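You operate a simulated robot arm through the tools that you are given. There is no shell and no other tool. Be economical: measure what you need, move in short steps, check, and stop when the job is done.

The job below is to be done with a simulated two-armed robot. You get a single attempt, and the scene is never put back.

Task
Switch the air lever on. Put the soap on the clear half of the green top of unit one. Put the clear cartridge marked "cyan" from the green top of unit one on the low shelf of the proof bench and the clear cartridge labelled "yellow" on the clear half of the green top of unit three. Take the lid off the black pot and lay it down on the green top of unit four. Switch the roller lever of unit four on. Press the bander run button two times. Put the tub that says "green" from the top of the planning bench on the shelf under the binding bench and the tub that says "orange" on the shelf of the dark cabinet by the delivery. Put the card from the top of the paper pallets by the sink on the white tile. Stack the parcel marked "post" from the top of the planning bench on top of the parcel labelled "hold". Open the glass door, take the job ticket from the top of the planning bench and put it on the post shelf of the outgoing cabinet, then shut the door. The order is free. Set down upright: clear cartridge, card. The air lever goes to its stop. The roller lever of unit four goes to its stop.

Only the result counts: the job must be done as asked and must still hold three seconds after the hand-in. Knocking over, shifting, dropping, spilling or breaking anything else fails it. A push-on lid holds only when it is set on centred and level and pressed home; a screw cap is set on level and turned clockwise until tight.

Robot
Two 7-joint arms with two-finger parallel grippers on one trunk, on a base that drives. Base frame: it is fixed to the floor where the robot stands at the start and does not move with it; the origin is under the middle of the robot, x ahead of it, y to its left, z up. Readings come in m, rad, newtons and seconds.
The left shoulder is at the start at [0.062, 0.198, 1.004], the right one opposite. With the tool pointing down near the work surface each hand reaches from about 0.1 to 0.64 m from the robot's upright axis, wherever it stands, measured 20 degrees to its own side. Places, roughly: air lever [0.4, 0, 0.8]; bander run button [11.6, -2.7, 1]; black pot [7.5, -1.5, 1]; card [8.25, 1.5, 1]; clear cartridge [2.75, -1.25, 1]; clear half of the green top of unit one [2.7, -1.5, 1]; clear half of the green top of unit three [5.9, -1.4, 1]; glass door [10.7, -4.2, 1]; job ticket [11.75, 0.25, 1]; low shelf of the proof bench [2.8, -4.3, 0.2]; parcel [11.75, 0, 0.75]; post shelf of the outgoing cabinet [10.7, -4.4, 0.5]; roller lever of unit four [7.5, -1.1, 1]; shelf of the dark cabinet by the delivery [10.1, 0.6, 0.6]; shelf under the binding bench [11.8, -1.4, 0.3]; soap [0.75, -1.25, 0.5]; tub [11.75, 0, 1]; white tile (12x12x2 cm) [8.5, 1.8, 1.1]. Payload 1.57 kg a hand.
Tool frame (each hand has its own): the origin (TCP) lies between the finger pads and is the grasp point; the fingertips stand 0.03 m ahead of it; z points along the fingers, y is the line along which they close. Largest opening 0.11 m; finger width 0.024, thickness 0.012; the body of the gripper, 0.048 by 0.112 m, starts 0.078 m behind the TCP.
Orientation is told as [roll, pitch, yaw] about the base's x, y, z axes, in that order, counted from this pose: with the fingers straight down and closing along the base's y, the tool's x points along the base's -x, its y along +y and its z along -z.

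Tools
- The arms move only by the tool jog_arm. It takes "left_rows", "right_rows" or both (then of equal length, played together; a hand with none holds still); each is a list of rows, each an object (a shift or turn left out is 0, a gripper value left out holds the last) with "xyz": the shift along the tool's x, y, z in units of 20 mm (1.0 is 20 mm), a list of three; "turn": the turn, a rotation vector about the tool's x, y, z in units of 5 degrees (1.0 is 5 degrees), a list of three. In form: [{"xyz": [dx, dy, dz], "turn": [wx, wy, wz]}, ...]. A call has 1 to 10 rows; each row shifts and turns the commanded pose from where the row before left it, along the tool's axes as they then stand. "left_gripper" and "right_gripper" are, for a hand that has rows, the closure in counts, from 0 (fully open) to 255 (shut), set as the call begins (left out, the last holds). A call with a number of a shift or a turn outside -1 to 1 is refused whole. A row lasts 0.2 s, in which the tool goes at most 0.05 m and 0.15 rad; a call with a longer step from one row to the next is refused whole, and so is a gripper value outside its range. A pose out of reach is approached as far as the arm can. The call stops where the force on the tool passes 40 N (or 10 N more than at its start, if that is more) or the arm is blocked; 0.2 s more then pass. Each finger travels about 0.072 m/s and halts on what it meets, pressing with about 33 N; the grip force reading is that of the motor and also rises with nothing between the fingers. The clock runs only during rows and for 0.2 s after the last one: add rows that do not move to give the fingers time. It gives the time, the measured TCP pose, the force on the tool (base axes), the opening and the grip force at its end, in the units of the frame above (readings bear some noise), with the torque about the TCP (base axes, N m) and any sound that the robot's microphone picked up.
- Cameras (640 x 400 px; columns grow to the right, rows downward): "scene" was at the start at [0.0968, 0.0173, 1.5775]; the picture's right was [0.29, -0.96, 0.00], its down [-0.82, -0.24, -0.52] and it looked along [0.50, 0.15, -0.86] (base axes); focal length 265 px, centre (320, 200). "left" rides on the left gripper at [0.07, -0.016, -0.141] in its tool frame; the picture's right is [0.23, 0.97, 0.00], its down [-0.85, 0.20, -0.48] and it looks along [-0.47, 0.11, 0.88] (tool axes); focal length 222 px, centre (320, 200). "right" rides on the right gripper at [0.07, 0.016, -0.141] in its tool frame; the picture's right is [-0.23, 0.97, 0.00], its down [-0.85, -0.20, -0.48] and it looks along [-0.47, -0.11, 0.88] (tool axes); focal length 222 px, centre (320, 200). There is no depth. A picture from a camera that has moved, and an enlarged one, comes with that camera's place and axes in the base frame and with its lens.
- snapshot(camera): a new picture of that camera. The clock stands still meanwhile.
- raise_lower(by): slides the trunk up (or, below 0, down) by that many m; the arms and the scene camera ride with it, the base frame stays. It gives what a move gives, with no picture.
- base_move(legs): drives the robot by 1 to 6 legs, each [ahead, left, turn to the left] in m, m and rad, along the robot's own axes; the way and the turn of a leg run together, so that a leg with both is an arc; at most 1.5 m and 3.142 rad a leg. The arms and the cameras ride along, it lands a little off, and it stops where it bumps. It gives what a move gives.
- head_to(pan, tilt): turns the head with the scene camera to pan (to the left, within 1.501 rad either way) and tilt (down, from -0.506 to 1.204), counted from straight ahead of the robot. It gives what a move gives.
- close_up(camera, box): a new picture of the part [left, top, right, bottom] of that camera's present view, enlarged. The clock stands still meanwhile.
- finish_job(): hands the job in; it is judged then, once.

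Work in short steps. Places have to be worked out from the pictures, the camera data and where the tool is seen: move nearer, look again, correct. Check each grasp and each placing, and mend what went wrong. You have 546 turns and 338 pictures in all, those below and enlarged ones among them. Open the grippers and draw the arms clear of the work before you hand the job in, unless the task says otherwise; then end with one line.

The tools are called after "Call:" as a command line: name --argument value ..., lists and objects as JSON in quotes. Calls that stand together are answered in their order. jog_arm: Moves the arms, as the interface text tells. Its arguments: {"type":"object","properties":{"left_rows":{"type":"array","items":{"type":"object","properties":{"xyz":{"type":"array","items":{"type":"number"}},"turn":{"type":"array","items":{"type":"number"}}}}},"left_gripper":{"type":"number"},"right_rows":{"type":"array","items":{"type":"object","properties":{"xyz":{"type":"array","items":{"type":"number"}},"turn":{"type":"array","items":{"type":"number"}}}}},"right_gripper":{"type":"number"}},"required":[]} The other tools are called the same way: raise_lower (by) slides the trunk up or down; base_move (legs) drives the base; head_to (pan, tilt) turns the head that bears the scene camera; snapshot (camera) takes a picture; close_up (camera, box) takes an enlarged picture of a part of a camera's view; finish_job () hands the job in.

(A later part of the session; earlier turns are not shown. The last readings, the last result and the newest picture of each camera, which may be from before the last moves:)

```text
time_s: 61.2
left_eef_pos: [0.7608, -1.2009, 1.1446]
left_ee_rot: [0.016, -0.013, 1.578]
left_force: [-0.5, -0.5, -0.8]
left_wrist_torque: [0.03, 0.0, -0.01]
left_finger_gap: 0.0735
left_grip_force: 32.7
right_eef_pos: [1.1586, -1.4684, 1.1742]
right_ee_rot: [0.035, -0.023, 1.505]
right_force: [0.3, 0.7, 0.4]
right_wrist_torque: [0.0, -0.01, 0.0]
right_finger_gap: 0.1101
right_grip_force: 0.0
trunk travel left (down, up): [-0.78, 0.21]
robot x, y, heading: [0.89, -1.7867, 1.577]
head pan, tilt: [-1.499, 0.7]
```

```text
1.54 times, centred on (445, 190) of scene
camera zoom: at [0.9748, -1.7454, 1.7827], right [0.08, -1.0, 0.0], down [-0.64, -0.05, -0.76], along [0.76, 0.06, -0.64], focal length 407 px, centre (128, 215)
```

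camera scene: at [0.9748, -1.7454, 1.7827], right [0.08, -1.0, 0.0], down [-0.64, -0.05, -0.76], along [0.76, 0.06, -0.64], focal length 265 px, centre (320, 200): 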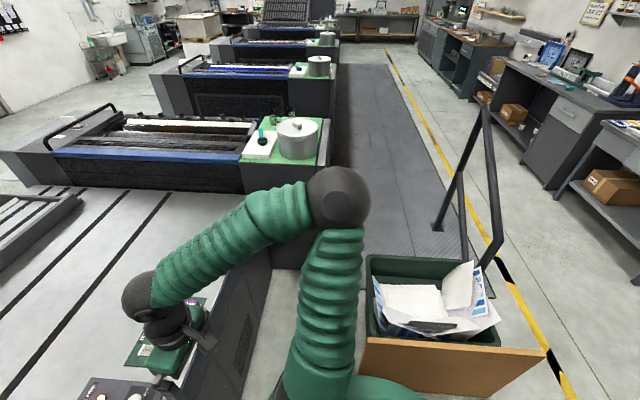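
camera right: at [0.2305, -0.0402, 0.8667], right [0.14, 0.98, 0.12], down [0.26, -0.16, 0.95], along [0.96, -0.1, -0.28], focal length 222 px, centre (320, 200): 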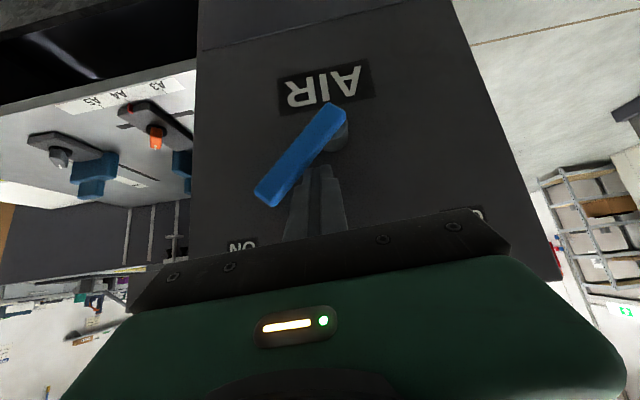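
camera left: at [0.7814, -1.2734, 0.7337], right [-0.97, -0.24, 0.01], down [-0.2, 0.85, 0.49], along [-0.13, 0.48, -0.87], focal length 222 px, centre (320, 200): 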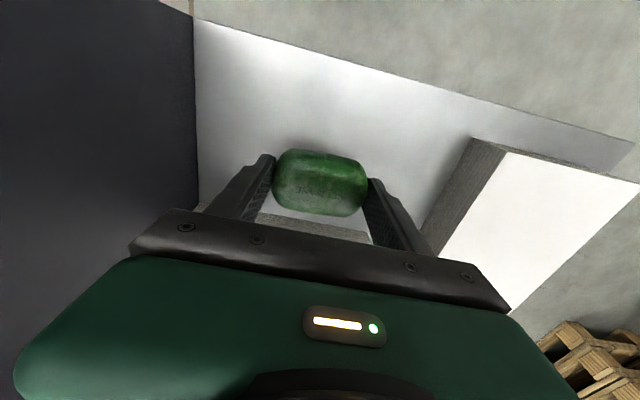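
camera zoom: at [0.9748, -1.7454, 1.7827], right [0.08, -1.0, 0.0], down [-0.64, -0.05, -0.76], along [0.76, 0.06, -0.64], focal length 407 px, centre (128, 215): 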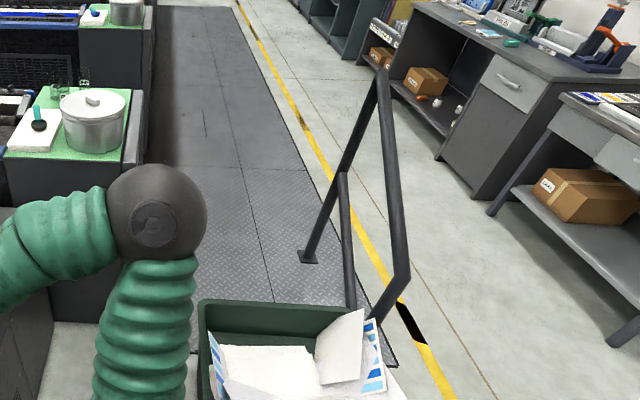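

The units' walkway spans y≈-1.65 to -2.75 with a rail at x≈2.0–2.8, so I go round through the aisle at y≈-3.35 and enter beyond the rail. First I back up and turn to face +x.

Call:
raise_lower --by 0.1

Call:
base_move --legs '[[-1.5, 0, 0], [-0.05, 0, -1.575]]'

Call:
head_to --pan 0 --tilt 0.6

Call:
snapshot --camera "scene"

```text
time_s: 62.5
left_eef_pos: [0.7613, -1.203, 1.2446]
left_ee_rot: [0.017, -0.013, 1.579]
left_force: [0.1, -0.1, -1.4]
left_wrist_torque: [0.01, -0.05, 0.01]
left_finger_gap: 0.0732
left_grip_force: 33.1
right_eef_pos: [1.1576, -1.4676, 1.2742]
right_ee_rot: [0.034, -0.023, 1.504]
right_force: [-0.8, 0.7, 0.1]
right_wrist_torque: [0.01, 0.0, 0.0]
right_finger_gap: 0.11
right_grip_force: 0.0
trunk travel left (down, up): [-0.88, 0.11]
robot x, y, heading: [0.891, -1.7817, 1.579]
head pan, tilt: [-1.499, 0.7]
```

```text
time_s: 73.6
left_eef_pos: [1.461, -3.1487, 1.2448]
left_ee_rot: [0.016, -0.011, -0.01]
left_force: [-0.6, 0.2, -1.5]
left_wrist_torque: [0.01, 0.0, -0.03]
left_finger_gap: 0.0731
left_grip_force: 33.5
right_eef_pos: [1.1868, -3.5393, 1.2742]
right_ee_rot: [0.035, -0.024, -0.085]
right_force: [-0.4, -0.1, -0.8]
right_wrist_torque: [0.0, -0.02, 0.01]
right_finger_gap: 0.1099
right_grip_force: 0.0
trunk travel left (down, up): [-0.88, 0.11]
robot x, y, heading: [0.8778, -3.2655, -0.01]
head pan, tilt: [-1.499, 0.7]
```

```text
time_s: 75.2
left_eef_pos: [1.4595, -3.1496, 1.2445]
left_ee_rot: [0.016, -0.013, -0.01]
left_force: [0.6, 1.4, -1.0]
left_wrist_torque: [0.0, -0.02, 0.01]
left_finger_gap: 0.0731
left_grip_force: 32.7
right_eef_pos: [1.1863, -3.5411, 1.2744]
right_ee_rot: [0.037, -0.024, -0.083]
right_force: [0.0, 0.6, 0.1]
right_wrist_torque: [0.0, 0.01, 0.0]
right_finger_gap: 0.1099
right_grip_force: 0.1
trunk travel left (down, up): [-0.88, 0.11]
robot x, y, heading: [0.8765, -3.2701, -0.011]
head pan, tilt: [0.0, 0.6]
```

```text
312 pictures are left
camera scene: at [0.9982, -3.2732, 1.8911], right [-0.01, -1.0, 0.0], down [-0.57, 0.01, -0.82], along [0.82, -0.01, -0.57], focal length 265 px, centre (320, 200)
```

scene: 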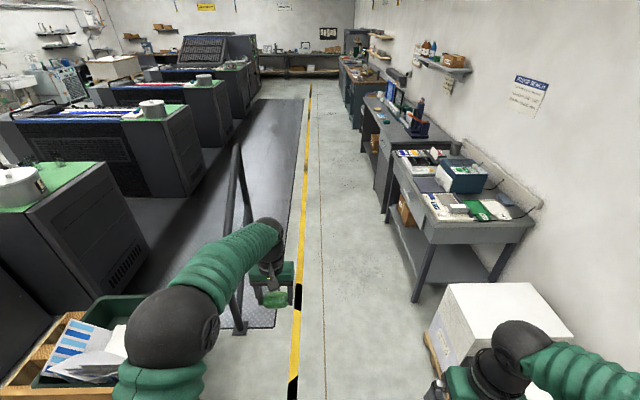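

The aisle ahead is clear. I drive 2.5 m ahead past the rail.

Call:
base_move --legs '[[1.3, -0.06, 0.01], [1.2, 0, 0]]'

Call:
head_to --pan 1.4 --tilt 0.7

Call:
snapshot --camera "scene"

```text
time_s: 87.5
left_eef_pos: [3.9746, -3.2264, 1.2453]
left_ee_rot: [0.015, -0.017, -0.009]
left_force: [1.3, 0.8, -1.0]
left_wrist_torque: [0.04, 0.0, -0.01]
left_finger_gap: 0.0731
left_grip_force: 32.9
right_eef_pos: [3.7012, -3.6181, 1.2755]
right_ee_rot: [0.036, -0.025, -0.083]
right_force: [-0.3, 0.1, -0.2]
right_wrist_torque: [-0.01, 0.0, -0.02]
right_finger_gap: 0.1101
right_grip_force: 0.0
trunk travel left (down, up): [-0.88, 0.11]
robot x, y, heading: [3.3948, -3.3445, -0.012]
head pan, tilt: [0.0, 0.6]
```

```text
time_s: 89.0
left_eef_pos: [3.9747, -3.2263, 1.2459]
left_ee_rot: [0.016, -0.016, -0.007]
left_force: [0.1, 0.0, -0.8]
left_wrist_torque: [-0.01, -0.01, 0.01]
left_finger_gap: 0.0732
left_grip_force: 33.3
right_eef_pos: [3.702, -3.6177, 1.2739]
right_ee_rot: [0.037, -0.026, -0.083]
right_force: [0.0, -0.1, 1.3]
right_wrist_torque: [-0.01, -0.01, -0.03]
right_finger_gap: 0.1099
right_grip_force: 0.0
trunk travel left (down, up): [-0.88, 0.11]
robot x, y, heading: [3.3933, -3.3465, -0.01]
head pan, tilt: [1.4, 0.7]
```

```text
311 pictures are left
camera scene: at [3.4414, -3.2661, 1.8827], right [0.98, -0.18, 0.0], down [-0.12, -0.63, -0.77], along [0.14, 0.75, -0.64], focal length 265 px, centre (320, 200)
```

scene: 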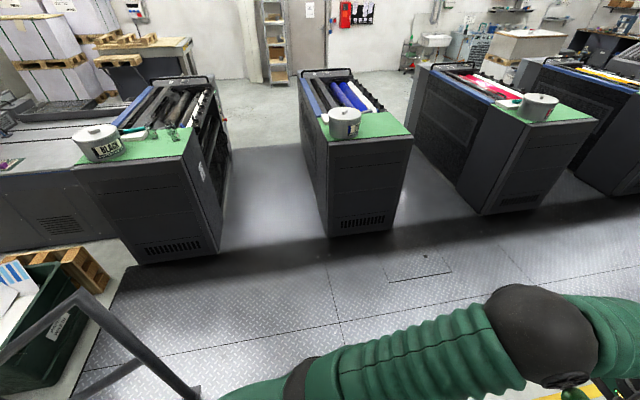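

The gap between units one and two is about 1 m wide, so the robot can stand in it and face unit one. I drive onto the walkway and turn to face -x.

Call:
base_move --legs '[[0, 1.24, 0.01], [0, 0, 3.14]]'

Call:
head_to --pan -0.5 --tilt 0.7

Call:
snapshot --camera "scene"

```text
time_s: 102.6
left_eef_pos: [2.8209, -2.1947, 1.2455]
left_ee_rot: [0.015, -0.015, 3.102]
left_force: [-0.1, 0.5, -0.9]
left_wrist_torque: [0.01, -0.01, -0.03]
left_finger_gap: 0.0733
left_grip_force: 32.7
right_eef_pos: [3.1054, -1.8117, 1.2745]
right_ee_rot: [0.035, -0.024, 3.026]
right_force: [0.3, -0.6, -0.1]
right_wrist_torque: [0.0, -0.01, 0.01]
right_finger_gap: 0.1102
right_grip_force: 0.1
trunk travel left (down, up): [-0.88, 0.11]
robot x, y, heading: [3.4055, -2.0919, 3.103]
head pan, tilt: [1.4, 0.7]
```

```text
time_s: 104.5
left_eef_pos: [2.8211, -2.1954, 1.2454]
left_ee_rot: [0.014, -0.016, 3.101]
left_force: [-0.1, -0.4, -1.1]
left_wrist_torque: [0.0, -0.02, 0.0]
left_finger_gap: 0.073
left_grip_force: 32.8
right_eef_pos: [3.1064, -1.8114, 1.2749]
right_ee_rot: [0.035, -0.025, 3.024]
right_force: [0.2, -0.3, 0.3]
right_wrist_torque: [0.0, 0.01, -0.01]
right_finger_gap: 0.11
right_grip_force: 0.0
trunk travel left (down, up): [-0.88, 0.11]
robot x, y, heading: [3.4014, -2.0939, 3.094]
head pan, tilt: [-0.499, 0.7]
```

```text
310 pictures are left
camera scene: at [3.2961, -2.0515, 1.8825], right [0.51, 0.86, 0.0], down [0.55, -0.33, -0.76], along [-0.65, 0.39, -0.65], focal length 265 px, centre (320, 200)
```

scene: 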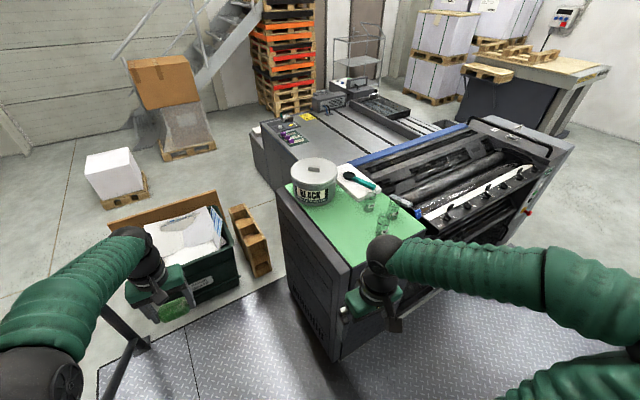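

The clear half is the near side of the green top from here, with the cartridges behind it. I strafe right into the gap.

Call:
base_move --legs '[[0.0, -0.47, 0.045]]'

Call:
head_to --pan 0 --tilt 0.9

Call:
snapshot --camera "scene"

```text
time_s: 107.3
left_eef_pos: [2.8351, -1.7548, 1.2441]
left_ee_rot: [0.011, -0.016, -3.138]
left_force: [-0.6, -0.7, -1.3]
left_wrist_torque: [0.01, 0.01, 0.03]
left_finger_gap: 0.073
left_grip_force: 32.5
right_eef_pos: [3.1058, -1.361, 1.276]
right_ee_rot: [0.032, -0.027, 3.067]
right_force: [0.6, 0.2, -0.4]
right_wrist_torque: [0.01, 0.02, 0.02]
right_finger_gap: 0.1098
right_grip_force: 0.1
trunk travel left (down, up): [-0.88, 0.11]
robot x, y, heading: [3.4151, -1.6294, 3.14]
head pan, tilt: [-0.499, 0.7]
```

```text
time_s: 108.2
left_eef_pos: [2.8364, -1.7546, 1.2457]
left_ee_rot: [0.013, -0.015, -3.139]
left_force: [0.4, 1.3, 0.6]
left_wrist_torque: [0.01, -0.01, -0.02]
left_finger_gap: 0.0733
left_grip_force: 32.7
right_eef_pos: [3.1068, -1.36, 1.2754]
right_ee_rot: [0.031, -0.025, 3.066]
right_force: [-0.4, 0.0, 0.6]
right_wrist_torque: [0.0, -0.01, 0.03]
right_finger_gap: 0.11
right_grip_force: 0.0
trunk travel left (down, up): [-0.88, 0.11]
robot x, y, heading: [3.4142, -1.626, 3.138]
head pan, tilt: [0.0, 0.901]
```

```text
309 pictures are left
camera scene: at [3.3035, -1.6307, 1.8664], right [0.0, 1.0, 0.0], down [0.78, 0.0, -0.62], along [-0.62, 0.0, -0.78], focal length 265 px, centre (320, 200)
```

scene: 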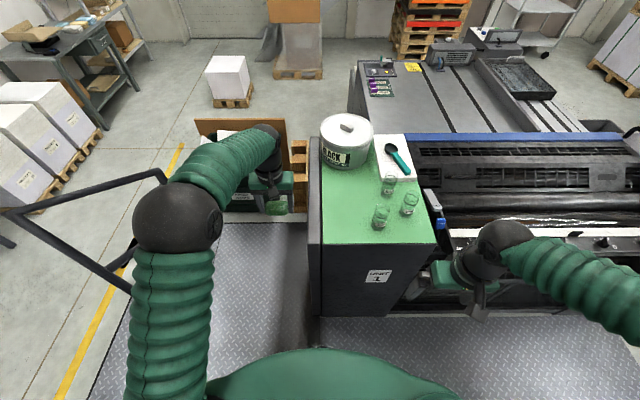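

Clear area centre is at about (2.70,-1.53) and the cartridges stand at y>-1.42. I move the robot forward and right a bit for reach.

Call:
base_move --legs '[[0.14, -0.09, 0]]'

Call:
snapshot --camera "left"

```text
time_s: 109.7
left_eef_pos: [2.6995, -1.6726, 1.247]
left_ee_rot: [0.004, -0.019, -3.14]
left_force: [0.7, -1.3, -1.7]
left_wrist_torque: [0.0, 0.0, 0.0]
left_finger_gap: 0.0733
left_grip_force: 32.5
right_eef_pos: [2.9694, -1.2782, 1.2799]
right_ee_rot: [0.024, -0.029, 3.067]
right_force: [0.1, -0.7, 0.0]
right_wrist_torque: [0.07, 0.02, 0.0]
right_finger_gap: 0.1101
right_grip_force: 0.2
trunk travel left (down, up): [-0.88, 0.11]
robot x, y, heading: [3.2789, -1.5364, 3.14]
head pan, tilt: [0.0, 0.901]
```

```text
308 pictures are left
camera left: at [2.7728, -1.6545, 1.3854], right [0.23, -0.97, 0.0], down [-0.85, -0.2, 0.5], along [-0.48, -0.11, -0.87], focal length 222 px, centre (320, 200)
```

left: 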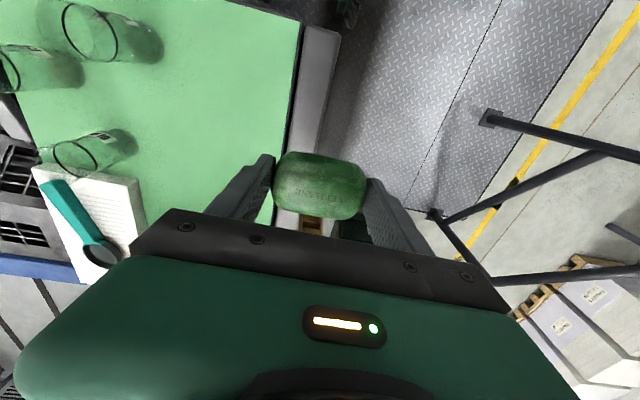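

I carry the soap 13 cm toward +y over the clear half, then descend in steps.

Call:
jog_arm --left_rows '[{"xyz": [0.1, -1, 0]}, {"xyz": [0.1, -1, 0]}, {"xyz": [0.1, -1, 0]}, {"xyz": [0.1, -1, 0]}, {"xyz": [0.1, -1, 0]}, {"xyz": [0.1, -1, 0]}, {"xyz": [0.1, -0.7, 0]}]'

Call:
jog_arm --left_rows '[{"xyz": [0, 0, 1]}, {"xyz": [0, 0, 1]}, {"xyz": [0, 0, 1]}, {"xyz": [0, 0, 1]}, {"xyz": [0, 0, 1]}, {"xyz": [0, 0, 1]}, {"xyz": [0, 0, 1]}, {"xyz": [0, 0, 1]}]'

Call:
snapshot --camera "left"

Call:
snapshot --camera "scene"

```text
time_s: 111.3
left_eef_pos: [2.7101, -1.5281, 1.2441]
left_ee_rot: [0.013, -0.016, -3.139]
left_force: [-0.3, 0.0, -1.5]
left_wrist_torque: [0.02, -0.01, 0.02]
left_finger_gap: 0.0731
left_grip_force: 33.8
right_eef_pos: [2.9665, -1.2683, 1.2764]
right_ee_rot: [0.033, -0.025, 3.066]
right_force: [-0.6, -0.5, 0.0]
right_wrist_torque: [0.03, -0.02, 0.02]
right_finger_gap: 0.11
right_grip_force: 0.1
trunk travel left (down, up): [-0.88, 0.11]
robot x, y, heading: [3.272, -1.5328, 3.144]
head pan, tilt: [0.0, 0.901]
```

```text
time_s: 113.1
left_eef_pos: [2.7074, -1.5283, 1.0837]
left_ee_rot: [0.012, -0.015, -3.14]
left_force: [-0.1, -0.3, -1.1]
left_wrist_torque: [0.01, -0.01, 0.01]
left_finger_gap: 0.073
left_grip_force: 32.8
right_eef_pos: [2.9669, -1.2666, 1.2766]
right_ee_rot: [0.034, -0.026, 3.067]
right_force: [0.0, 1.2, 0.6]
right_wrist_torque: [-0.03, 0.0, 0.01]
right_finger_gap: 0.1099
right_grip_force: 0.1
trunk travel left (down, up): [-0.88, 0.11]
robot x, y, heading: [3.2748, -1.5348, 3.14]
head pan, tilt: [0.0, 0.901]
```

```text
307 pictures are left
camera left: at [2.7808, -1.5094, 1.2228], right [0.23, -0.97, 0.01], down [-0.85, -0.19, 0.5], along [-0.48, -0.12, -0.87], focal length 222 px, centre (320, 200)
```

left: 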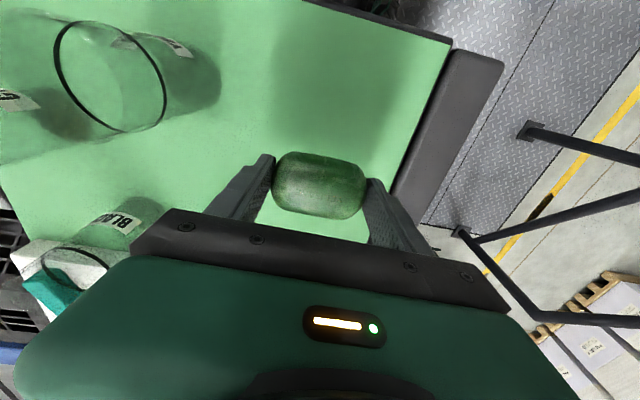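

```text
306 pictures are left
camera scene: at [3.1625, -1.5353, 1.8664], right [0.0, 1.0, 0.0], down [0.79, 0.0, -0.62], along [-0.62, 0.0, -0.79], focal length 265 px, centre (320, 200)
```

scene: 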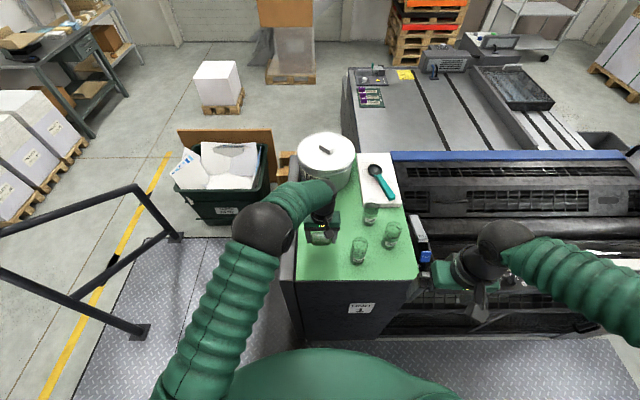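

The location is good. I descend with finer steps until contact.

Call:
jog_arm --left_rows '[{"xyz": [0, 0, 1]}, {"xyz": [0, 0, 0.5]}, {"xyz": [0, 0, 0.25]}, {"xyz": [0, 0, 0.25]}, {"xyz": [0, 0, 0.25]}]'

Call:
snapshot --camera "left"

```text
time_s: 114.3
left_eef_pos: [2.7071, -1.5292, 1.0385]
left_ee_rot: [0.013, -0.015, -3.14]
left_force: [-0.3, -0.2, -1.3]
left_wrist_torque: [-0.01, -0.01, 0.02]
left_finger_gap: 0.0732
left_grip_force: 33.1
right_eef_pos: [2.9665, -1.265, 1.2763]
right_ee_rot: [0.035, -0.026, 3.065]
right_force: [0.3, 0.0, -0.7]
right_wrist_torque: [0.03, -0.02, 0.0]
right_finger_gap: 0.1102
right_grip_force: 0.0
trunk travel left (down, up): [-0.88, 0.11]
robot x, y, heading: [3.2727, -1.5366, 3.141]
head pan, tilt: [0.0, 0.901]
```

```text
305 pictures are left
camera left: at [2.7797, -1.5096, 1.1779], right [0.23, -0.97, 0.01], down [-0.85, -0.19, 0.49], along [-0.48, -0.12, -0.87], focal length 222 px, centre (320, 200)
```

left: 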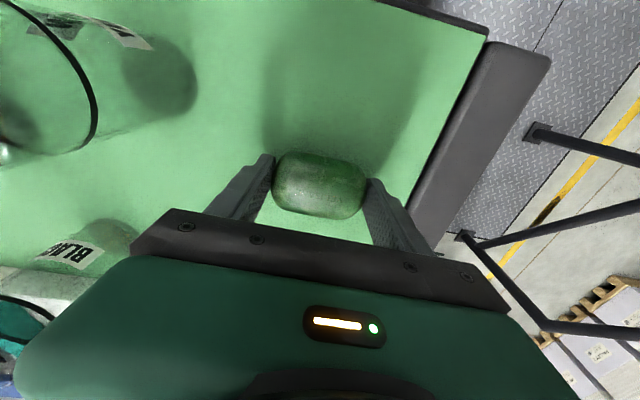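

There is still no contact, so I continue in 4 mm steps.

Call:
jog_arm --left_rows '[{"xyz": [0, 0, 0.2]}, {"xyz": [0, 0, 0.2]}]'

Call:
jog_arm --left_rows '[{"xyz": [0, 0, 0.2]}, {"xyz": [0, 0, 0.2]}]'

```text
time_s: 114.9
left_eef_pos: [2.7062, -1.5292, 1.0319]
left_ee_rot: [0.013, -0.019, -3.14]
left_force: [-1.0, 0.6, 2.5]
left_wrist_torque: [-0.04, 0.01, -0.01]
left_finger_gap: 0.0733
left_grip_force: 33.0
right_eef_pos: [2.9675, -1.2656, 1.2759]
right_ee_rot: [0.036, -0.028, 3.066]
right_force: [0.9, 0.7, -1.0]
right_wrist_torque: [0.0, 0.01, -0.03]
right_finger_gap: 0.1102
right_grip_force: 0.0
trunk travel left (down, up): [-0.88, 0.11]
robot x, y, heading: [3.2736, -1.5348, 3.14]
head pan, tilt: [0.0, 0.901]
```

```text
time_s: 115.7
left_eef_pos: [2.7059, -1.5288, 1.0305]
left_ee_rot: [0.008, -0.031, -3.139]
left_force: [10.7, -3.2, 21.7]
left_wrist_torque: [0.1, -0.42, -0.22]
left_finger_gap: 0.0731
left_grip_force: 33.4
right_eef_pos: [2.9717, -1.267, 1.2766]
right_ee_rot: [0.033, -0.032, 3.067]
right_force: [0.3, -0.4, 0.7]
right_wrist_torque: [0.0, -0.02, -0.01]
right_finger_gap: 0.1098
right_grip_force: 0.2
trunk travel left (down, up): [-0.88, 0.11]
robot x, y, heading: [3.2752, -1.5357, 3.144]
head pan, tilt: [0.0, 0.901]
stopped in row 2 (left hand): the force on the tool passed its limit at 44 N (the readings are from after the stop); the commanded pose is now the measured one
```

The soap has touched down. I open partly and lift away.

Call:
jog_arm --left_rows '[{"xyz": [0, 0, -0.1]}, {}, {}]' --left_gripper 40

Call:
jog_arm --left_rows '[{"xyz": [0, 0, -0.5]}, {"xyz": [0, 0, -1]}, {"xyz": [0, 0, -1]}, {"xyz": [0, 0, -1]}, {"xyz": [0, 0, -1]}, {"xyz": [0, 0, -1]}, {"xyz": [0, 0, -1]}, {"xyz": [0, 0, -1]}, {"xyz": [0, 0, -1]}, {"xyz": [0, 0, -1]}]'

Call:
snapshot --camera "left"

```text
time_s: 116.5
left_eef_pos: [2.7059, -1.532, 1.0309]
left_ee_rot: [0.009, -0.03, -3.139]
left_force: [7.8, -11.6, 14.4]
left_wrist_torque: [0.38, -0.34, -0.56]
left_finger_gap: 0.0818
left_grip_force: 0.2
right_eef_pos: [2.9693, -1.2689, 1.2777]
right_ee_rot: [0.031, -0.029, 3.066]
right_force: [1.0, -0.3, -0.1]
right_wrist_torque: [0.02, -0.02, 0.01]
right_finger_gap: 0.11
right_grip_force: 0.0
trunk travel left (down, up): [-0.88, 0.11]
robot x, y, heading: [3.2731, -1.5344, 3.14]
head pan, tilt: [0.0, 0.901]
```

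```text
time_s: 118.7
left_eef_pos: [2.7086, -1.527, 1.2186]
left_ee_rot: [0.011, -0.028, -3.14]
left_force: [0.5, 0.1, -0.2]
left_wrist_torque: [0.04, -0.01, 0.03]
left_finger_gap: 0.0928
left_grip_force: 0.2
right_eef_pos: [2.9665, -1.2653, 1.276]
right_ee_rot: [0.036, -0.027, 3.067]
right_force: [-0.2, 0.0, 1.1]
right_wrist_torque: [0.03, -0.01, -0.04]
right_finger_gap: 0.1097
right_grip_force: 0.0
trunk travel left (down, up): [-0.88, 0.11]
robot x, y, heading: [3.2726, -1.5295, 3.144]
head pan, tilt: [0.0, 0.901]
```

```text
304 pictures are left
camera left: at [2.7831, -1.5075, 1.3568], right [0.23, -0.97, 0.0], down [-0.84, -0.2, 0.5], along [-0.49, -0.12, -0.86], focal length 222 px, centre (320, 200)
```

left: 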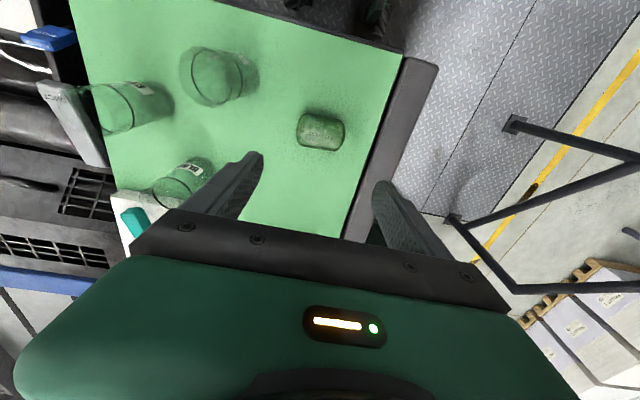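

The soap rests in place. Now I read the cartridge labels with close-ups.

Call:
close_up --camera "scene" --box '[340, 195, 420, 270]'

Call:
close_up --camera "left" --box '[80, 30, 280, 220]'

Call:
snapshot --camera "right"

```text
5.33 times, centred on (380, 232) of scene
camera zoom: at [3.1646, -1.5353, 1.8665], right [0.0, 1.0, 0.0], down [0.78, 0.0, -0.62], along [-0.62, 0.0, -0.78], focal length 1411 px, centre (0, 27)
```

zoom: 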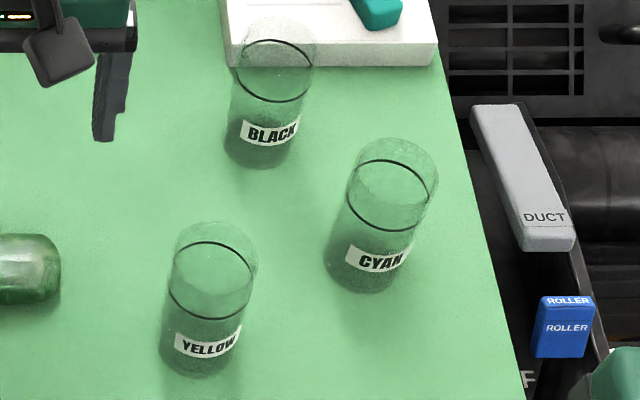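

```text
2.11 times, centred on (180, 125) of left
camera zoom: at [2.7831, -1.5075, 1.3568], right [0.23, -0.97, 0.0], down [-0.84, -0.2, 0.5], along [-0.49, -0.12, -0.86], focal length 468 px, centre (615, 358)
```

zoom: 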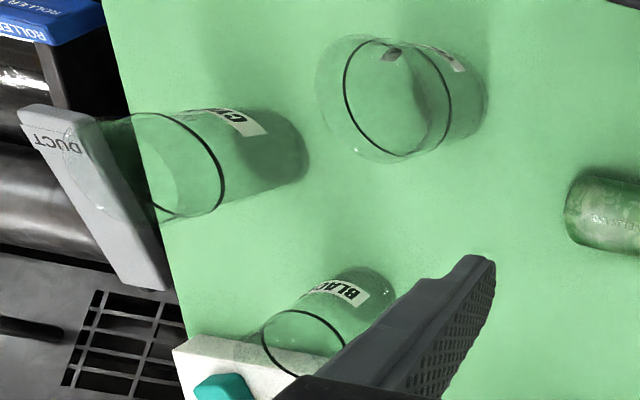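

```text
301 pictures are left
camera right: at [3.0401, -1.2818, 1.4157], right [-0.3, -0.95, 0.04], down [-0.82, 0.28, 0.49], along [-0.48, 0.12, -0.87], focal length 222 px, centre (320, 200)
```

right: 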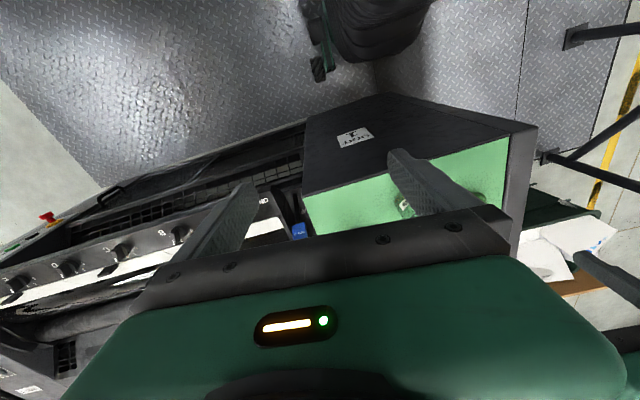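

YELLOW stands at about (2.75,-1.409), CYAN at (2.688,-1.284) and BLACK at (2.58,-1.34). The right hand will take CYAN with a 60° forward tilt, because it must go under a bench. I first bring that hand forward while squaring it up.

Call:
jog_arm --right_rows '[{"xyz": [-1, 0, 0], "turn": [0.1, 0, -0.22]}, {"xyz": [-1, 0, 0], "turn": [0.1, 0, -0.22]}, {"xyz": [-1, 0, 0], "turn": [0.1, 0, -0.22]}, {"xyz": [-1, 0, 0], "turn": [0.1, 0, -0.2]}, {"xyz": [-1, 0, 0]}, {"xyz": [-1, 0, 0]}, {"xyz": [-1, 0, 0]}]' --right_gripper 50

Call:
jog_arm --right_rows '[{"turn": [0, -1, 0]}, {"turn": [0, -1, 0]}, {"turn": [0, -1, 0]}, {"turn": [0, -1, 0]}, {"turn": [0, -1, 0]}, {"turn": [0, -1, 0]}, {"turn": [0, -1, 0]}, {"turn": [0, -1, 0]}, {"turn": [0, -1, 0]}, {"turn": [0, -1, 0]}]'

```text
time_s: 120.2
left_eef_pos: [2.7068, -1.5274, 1.218]
left_ee_rot: [0.008, -0.028, -3.138]
left_force: [-0.1, -0.3, 0.2]
left_wrist_torque: [0.0, 0.02, 0.04]
left_finger_gap: 0.0924
left_grip_force: 0.1
right_eef_pos: [2.8254, -1.2634, 1.2783]
right_ee_rot: [-0.005, -0.027, 3.143]
right_force: [-0.2, 0.3, 0.6]
right_wrist_torque: [-0.04, -0.01, -0.04]
right_finger_gap: 0.0889
right_grip_force: 0.1
trunk travel left (down, up): [-0.88, 0.11]
robot x, y, heading: [3.2746, -1.537, 3.14]
head pan, tilt: [0.0, 0.901]
```

```text
time_s: 122.5
left_eef_pos: [2.7063, -1.5257, 1.2187]
left_ee_rot: [0.011, -0.026, -3.14]
left_force: [0.0, -0.5, -0.3]
left_wrist_torque: [-0.01, 0.0, -0.01]
left_finger_gap: 0.0928
left_grip_force: 0.1
right_eef_pos: [2.7964, -1.2508, 1.2869]
right_ee_rot: [0.001, -0.899, 3.141]
right_force: [-0.2, 0.3, -0.5]
right_wrist_torque: [0.01, 0.0, 0.0]
right_finger_gap: 0.0884
right_grip_force: 0.1
right hand out of reach, approached as far as the arm can: row 9, 10
trunk travel left (down, up): [-0.88, 0.11]
robot x, y, heading: [3.2795, -1.5358, 3.144]
head pan, tilt: [0.0, 0.901]
```

The tilt is 51°, which is enough. I back the robot up 0.1 m so the hand can come down outside the top's edge.

Call:
base_move --legs '[[-0.1, 0, 0]]'

Call:
jog_arm --right_rows '[{"xyz": [0.6, 0.15, 0.6]}, {"xyz": [0.78, 0.15, 0.62]}, {"xyz": [0.78, 0.15, 0.62]}, {"xyz": [0.78, 0.15, 0.62]}, {"xyz": [0.78, 0.15, 0.62]}, {"xyz": [0.78, 0.15, 0.62]}, {"xyz": [0.78, 0.15, 0.62]}, {"xyz": [0.78, 0.15, 0.62]}, {"xyz": [0.78, 0.15, 0.62]}, {"xyz": [0.78, 0.15, 0.62]}]'

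Call:
snapshot --camera "right"

Call:
snapshot --camera "scene"

```text
time_s: 123.6
left_eef_pos: [2.7977, -1.5276, 1.2133]
left_ee_rot: [0.01, -0.019, -3.136]
left_force: [-0.4, 0.3, -1.1]
left_wrist_torque: [0.03, -0.06, -0.03]
left_finger_gap: 0.0925
left_grip_force: 0.2
right_eef_pos: [2.8879, -1.2523, 1.2826]
right_ee_rot: [-0.002, -0.891, -3.14]
right_force: [-0.8, 0.7, -0.3]
right_wrist_torque: [-0.02, -0.03, 0.04]
right_finger_gap: 0.0882
right_grip_force: 0.2
trunk travel left (down, up): [-0.88, 0.11]
robot x, y, heading: [3.3752, -1.538, 3.147]
head pan, tilt: [0.0, 0.901]
```

```text
time_s: 125.8
left_eef_pos: [2.8098, -1.5318, 1.2193]
left_ee_rot: [0.008, -0.028, -3.138]
left_force: [0.5, -0.1, -1.0]
left_wrist_torque: [0.04, 0.02, -0.01]
left_finger_gap: 0.0926
left_grip_force: 0.0
right_eef_pos: [2.8923, -1.2824, 1.102]
right_ee_rot: [-0.004, -0.901, -3.134]
right_force: [-0.2, -0.1, -0.7]
right_wrist_torque: [0.0, -0.03, 0.02]
right_finger_gap: 0.0885
right_grip_force: 0.1
right hand out of reach, approached as far as the arm can: row 1, 2, 10
trunk travel left (down, up): [-0.88, 0.11]
robot x, y, heading: [3.3755, -1.5354, 3.138]
head pan, tilt: [0.0, 0.901]
```

```text
300 pictures are left
camera right: at [3.0454, -1.298, 1.1363], right [-0.14, -0.97, 0.17], down [-0.16, 0.2, 0.97], along [-0.98, 0.11, -0.18], focal length 222 px, centre (320, 200)
```

right: 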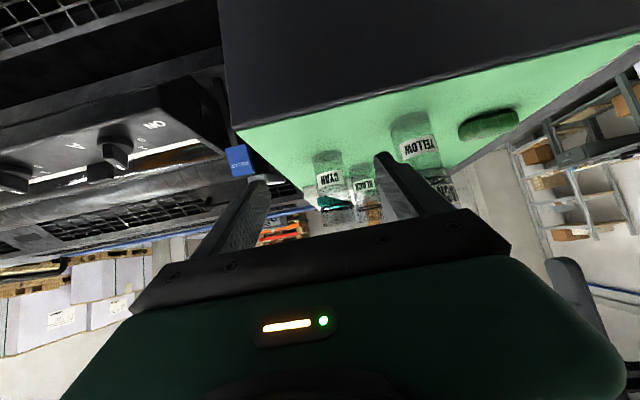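

```text
299 pictures are left
camera scene: at [3.26, -1.5419, 1.8663], right [0.0, 1.0, 0.0], down [0.79, 0.0, -0.62], along [-0.62, 0.0, -0.79], focal length 265 px, centre (320, 200)
```

scene: 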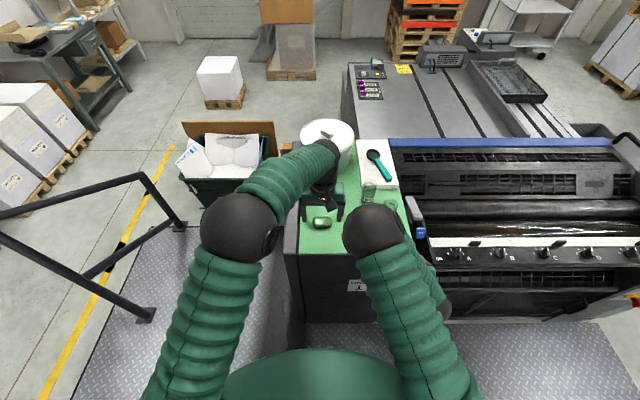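

Cyan measures y≈-1.282, in line with the fingers. I advance half way and check.

Call:
jog_arm --right_rows '[{"xyz": [-0.45, 0, 0.92]}, {"xyz": [-0.45, 0, 0.92]}, {"xyz": [-0.45, 0, 0.92]}, {"xyz": [-0.45, 0, 0.92]}, {"xyz": [-0.45, 0, 0.92]}, {"xyz": [-0.45, 0, 0.92]}]'

Call:
snapshot --camera "right"

```text
time_s: 127.2
left_eef_pos: [2.8088, -1.5286, 1.2207]
left_ee_rot: [0.008, -0.027, -3.138]
left_force: [0.0, 0.0, 0.5]
left_wrist_torque: [0.0, -0.01, 0.0]
left_finger_gap: 0.0924
left_grip_force: 0.0
right_eef_pos: [2.7658, -1.2708, 1.0859]
right_ee_rot: [0.011, -0.912, 3.115]
right_force: [-0.5, -0.3, -0.4]
right_wrist_torque: [0.04, 0.03, 0.03]
right_finger_gap: 0.0886
right_grip_force: 0.1
trunk travel left (down, up): [-0.88, 0.11]
robot x, y, heading: [3.3746, -1.5344, 3.139]
head pan, tilt: [0.0, 0.901]
```

```text
298 pictures are left
camera right: at [2.9209, -1.2893, 1.1177], right [-0.16, -0.97, 0.19], down [-0.14, 0.21, 0.97], along [-0.98, 0.13, -0.17], focal length 222 px, centre (320, 200)
```

right: 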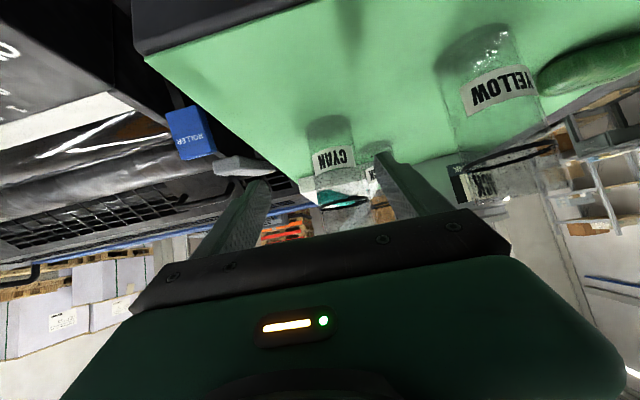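

I need 12 mm toward -y. I correct that first and then advance around the cartridge.

Call:
jog_arm --right_rows '[{"xyz": [0, 0.65, 0]}, {"xyz": [-0.38, 0, 0.9]}, {"xyz": [-0.38, 0, 0.9]}, {"xyz": [-0.38, 0, 0.9]}, {"xyz": [-0.38, 0, 0.9]}]'

Call:
snapshot --camera "right"

```text
time_s: 128.4
left_eef_pos: [2.8083, -1.529, 1.222]
left_ee_rot: [0.008, -0.029, -3.137]
left_force: [-0.3, 0.6, 0.1]
left_wrist_torque: [0.04, 0.04, 0.0]
left_finger_gap: 0.0925
left_grip_force: 0.2
right_eef_pos: [2.6908, -1.2767, 1.0661]
right_ee_rot: [0.01, -0.914, 3.104]
right_force: [-0.4, -0.6, -0.2]
right_wrist_torque: [0.0, -0.02, 0.02]
right_finger_gap: 0.0881
right_grip_force: 0.1
trunk travel left (down, up): [-0.88, 0.11]
robot x, y, heading: [3.3737, -1.5368, 3.142]
head pan, tilt: [0.0, 0.901]
```

```text
297 pictures are left
camera right: at [2.846, -1.2963, 1.0982], right [-0.17, -0.97, 0.19], down [-0.14, 0.21, 0.97], along [-0.98, 0.14, -0.17], focal length 222 px, centre (320, 200)
```

right: 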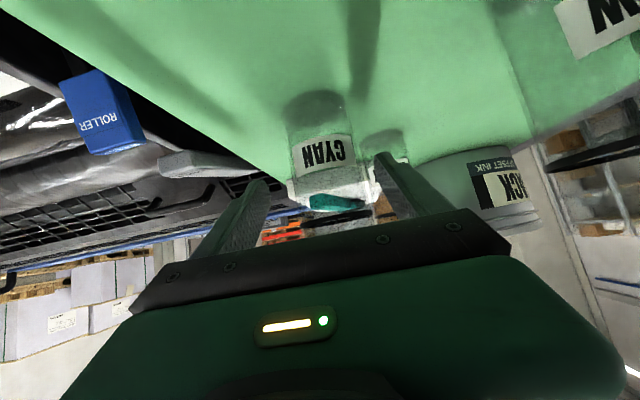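

The cartridge centre is about 18 mm further ahead, so I advance that much and close gently.

Call:
jog_arm --right_rows '[{"xyz": [-0.5, 0.2, 0.7]}, {}]'

Call:
jog_arm --right_rows '[{}, {}, {}, {}, {}]' --right_gripper 160

Call:
snapshot --camera "right"

```text
time_s: 129.0
left_eef_pos: [2.8101, -1.5289, 1.2213]
left_ee_rot: [0.008, -0.027, -3.137]
left_force: [-0.8, -0.1, 0.5]
left_wrist_torque: [0.03, 0.01, 0.0]
left_finger_gap: 0.0928
left_grip_force: 0.0
right_eef_pos: [2.6753, -1.2847, 1.0637]
right_ee_rot: [0.007, -0.912, 3.116]
right_force: [-0.5, -0.2, -0.3]
right_wrist_torque: [0.01, 0.04, 0.01]
right_finger_gap: 0.0882
right_grip_force: 0.1
trunk travel left (down, up): [-0.88, 0.11]
robot x, y, heading: [3.3749, -1.5346, 3.141]
head pan, tilt: [0.0, 0.901]
```

```text
time_s: 130.2
left_eef_pos: [2.8106, -1.5294, 1.2192]
left_ee_rot: [0.009, -0.029, -3.136]
left_force: [0.4, 0.3, 1.0]
left_wrist_torque: [-0.04, 0.0, -0.02]
left_finger_gap: 0.0926
left_grip_force: 0.0
right_eef_pos: [2.6769, -1.2849, 1.062]
right_ee_rot: [0.001, -0.914, 3.118]
right_force: [-12.3, 5.7, 29.3]
right_wrist_torque: [0.48, -0.04, 0.28]
right_finger_gap: 0.0513
right_grip_force: 32.7
trunk travel left (down, up): [-0.88, 0.11]
robot x, y, heading: [3.3741, -1.5344, 3.141]
head pan, tilt: [0.0, 0.901]
```

```text
296 pictures are left
camera right: at [2.8313, -1.3026, 1.0926], right [-0.16, -0.97, 0.18], down [-0.14, 0.2, 0.97], along [-0.98, 0.13, -0.17], focal length 222 px, centre (320, 200)
```

right: 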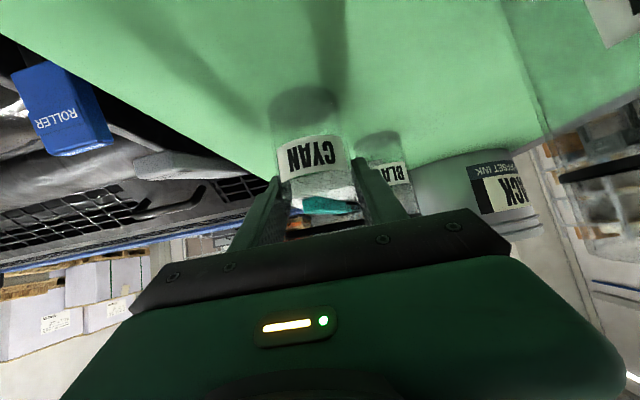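

CYAN is gripped with a 51 mm gap. I lift straight up.

Call:
jog_arm --right_rows '[{"xyz": [-0.79, 0, -0.61]}, {"xyz": [-0.79, 0, -0.61]}, {"xyz": [-0.79, 0, -0.61]}, {"xyz": [-0.79, 0, -0.61]}, {"xyz": [-0.79, 0, -0.61]}, {"xyz": [-0.79, 0, -0.61]}, {"xyz": [-0.79, 0, -0.61]}, {"xyz": [-0.79, 0, -0.61]}]'

Call:
snapshot --camera "right"

Call:
snapshot --camera "scene"

```text
time_s: 132.2
left_eef_pos: [2.812, -1.5285, 1.2209]
left_ee_rot: [0.009, -0.032, -3.137]
left_force: [0.0, 0.8, -0.4]
left_wrist_torque: [0.02, 0.02, 0.0]
left_finger_gap: 0.0927
left_grip_force: 0.0
right_eef_pos: [2.684, -1.2534, 1.2095]
right_ee_rot: [-0.019, -0.892, 3.091]
right_force: [0.5, 0.0, -1.8]
right_wrist_torque: [0.01, 0.02, 0.01]
right_finger_gap: 0.0511
right_grip_force: 32.8
trunk travel left (down, up): [-0.88, 0.11]
robot x, y, heading: [3.3742, -1.5362, 3.138]
head pan, tilt: [0.0, 0.901]
stopped in row 8 (right hand): the arm was blocked; the commanded pose is now the measured one
```

```text
295 pictures are left
camera right: at [2.8362, -1.2799, 1.244], right [-0.21, -0.96, 0.16], down [-0.15, 0.2, 0.97], along [-0.97, 0.18, -0.19], focal length 222 px, centre (320, 200)
```

right: 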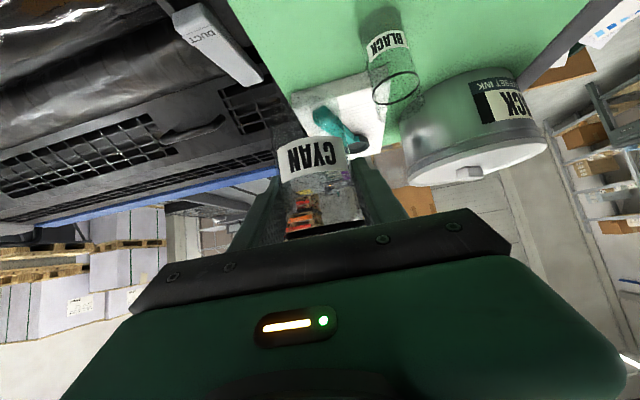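

```text
294 pictures are left
camera scene: at [3.2609, -1.5381, 1.8675], right [0.0, 1.0, 0.0], down [0.79, 0.0, -0.62], along [-0.62, 0.0, -0.79], focal length 265 px, centre (320, 200)
```

scene: 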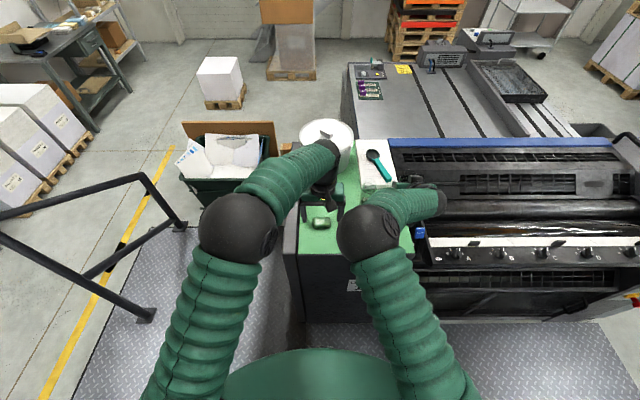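

CYAN is up and clear. To bring the left hand over YELLOW without the arms nearing each other, I shift the whole robot 0.12 m right and 0.065 m forward.

Call:
base_move --legs '[[0.065, -0.12, 0]]'

Call:
snapshot --camera "left"

```text
time_s: 133.5
left_eef_pos: [2.7497, -1.4359, 1.2217]
left_ee_rot: [-0.015, -0.033, -3.137]
left_force: [-0.7, -0.6, 0.0]
left_wrist_torque: [0.03, 0.0, 0.01]
left_finger_gap: 0.0928
left_grip_force: 0.1
right_eef_pos: [2.6205, -1.1689, 1.2226]
right_ee_rot: [-0.037, -0.907, 3.114]
right_force: [-0.5, -2.8, -1.2]
right_wrist_torque: [0.12, -0.03, -0.22]
right_finger_gap: 0.0507
right_grip_force: 32.5
trunk travel left (down, up): [-0.88, 0.11]
robot x, y, heading: [3.3128, -1.4162, 3.142]
head pan, tilt: [0.0, 0.901]
```

```text
293 pictures are left
camera left: at [2.8246, -1.4209, 1.3594], right [0.23, -0.97, -0.02], down [-0.84, -0.21, 0.5], along [-0.49, -0.1, -0.86], focal length 222 px, centre (320, 200)
```

left: 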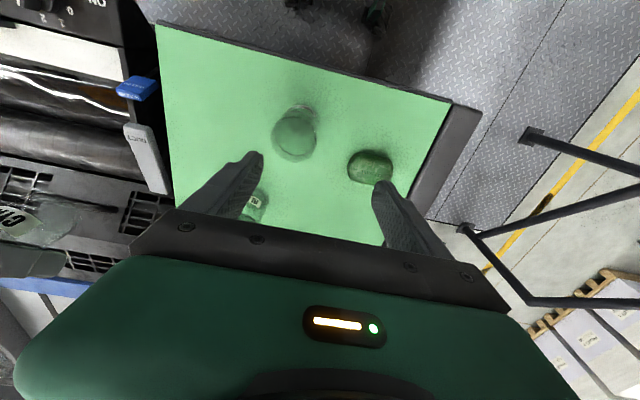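

YELLOW's top centre works out to (2.76,-1.403). I read the settled left pose with a null move.

Call:
jog_arm --left_rows '[{}]'

```text
time_s: 133.9
left_eef_pos: [2.7474, -1.3889, 1.2213]
left_ee_rot: [0.022, -0.033, -3.139]
left_force: [0.0, -0.4, 0.5]
left_wrist_torque: [0.03, -0.01, -0.01]
left_finger_gap: 0.0928
left_grip_force: 0.2
right_eef_pos: [2.619, -1.1142, 1.2109]
right_ee_rot: [0.019, -0.903, 3.055]
right_force: [0.9, 1.4, -1.7]
right_wrist_torque: [-0.05, 0.02, 0.06]
right_finger_gap: 0.0508
right_grip_force: 32.8
trunk travel left (down, up): [-0.88, 0.11]
robot x, y, heading: [3.312, -1.4155, 3.144]
head pan, tilt: [0.0, 0.901]
```

The arm was still swaying, so I settle again and take a fresh picture.

Call:
jog_arm --left_rows '[{}, {}, {}]'

Call:
snapshot --camera "left"

```text
time_s: 134.7
left_eef_pos: [2.7505, -1.401, 1.222]
left_ee_rot: [0.015, -0.034, -3.137]
left_force: [0.1, 1.1, 0.9]
left_wrist_torque: [-0.05, 0.0, 0.0]
left_finger_gap: 0.0928
left_grip_force: 0.1
right_eef_pos: [2.6199, -1.1328, 1.2157]
right_ee_rot: [0.011, -0.906, 3.075]
right_force: [0.4, 0.1, -1.6]
right_wrist_torque: [-0.05, 0.02, 0.07]
right_finger_gap: 0.0508
right_grip_force: 32.1
trunk travel left (down, up): [-0.88, 0.11]
robot x, y, heading: [3.3136, -1.4169, 3.14]
head pan, tilt: [0.0, 0.901]
```

```text
292 pictures are left
camera left: at [2.8243, -1.3819, 1.3593], right [0.23, -0.97, 0.01], down [-0.84, -0.19, 0.51], along [-0.49, -0.12, -0.86], focal length 222 px, centre (320, 200)
```

left: 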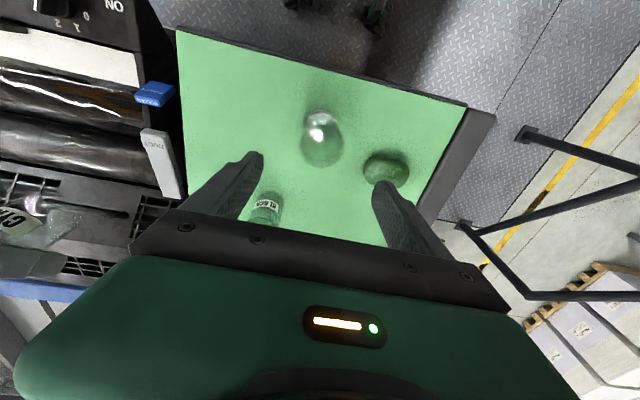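

YELLOW is at (2.755,-1.399), right under the hand. I descend to TCP z≈1.085.

Call:
jog_arm --left_rows '[{"xyz": [0.2, 0, 1]}, {"xyz": [0.2, 0, 1]}, {"xyz": [0, 0, 1]}, {"xyz": [0, 0, 1]}, {"xyz": [0, 0, 1]}, {"xyz": [0, 0, 1]}, {"xyz": [0, 0, 0.8]}]'

Call:
snapshot --camera "left"

```text
time_s: 136.3
left_eef_pos: [2.7521, -1.4157, 1.0848]
left_ee_rot: [0.005, -0.032, -3.136]
left_force: [0.0, -1.6, -0.7]
left_wrist_torque: [0.03, -0.02, 0.01]
left_finger_gap: 0.0926
left_grip_force: 0.1
right_eef_pos: [2.6189, -1.1437, 1.2178]
right_ee_rot: [-0.008, -0.908, 3.082]
right_force: [0.3, 0.3, -1.5]
right_wrist_torque: [0.02, -0.01, -0.03]
right_finger_gap: 0.0511
right_grip_force: 33.6
trunk travel left (down, up): [-0.88, 0.11]
robot x, y, heading: [3.3089, -1.4165, 3.14]
head pan, tilt: [0.0, 0.901]
```

```text
291 pictures are left
camera left: at [2.8273, -1.3974, 1.2228], right [0.23, -0.97, 0.0], down [-0.84, -0.2, 0.51], along [-0.49, -0.12, -0.86], focal length 222 px, centre (320, 200)
```

left: 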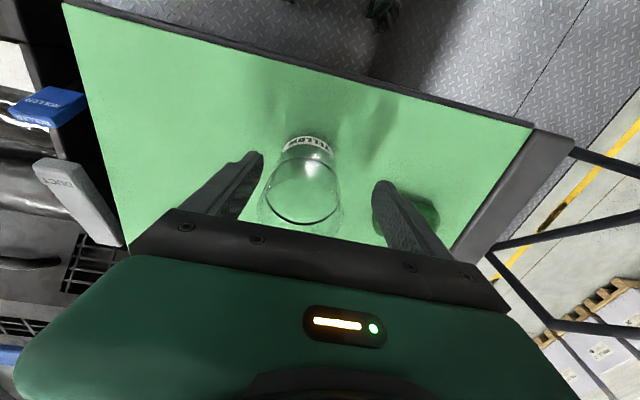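

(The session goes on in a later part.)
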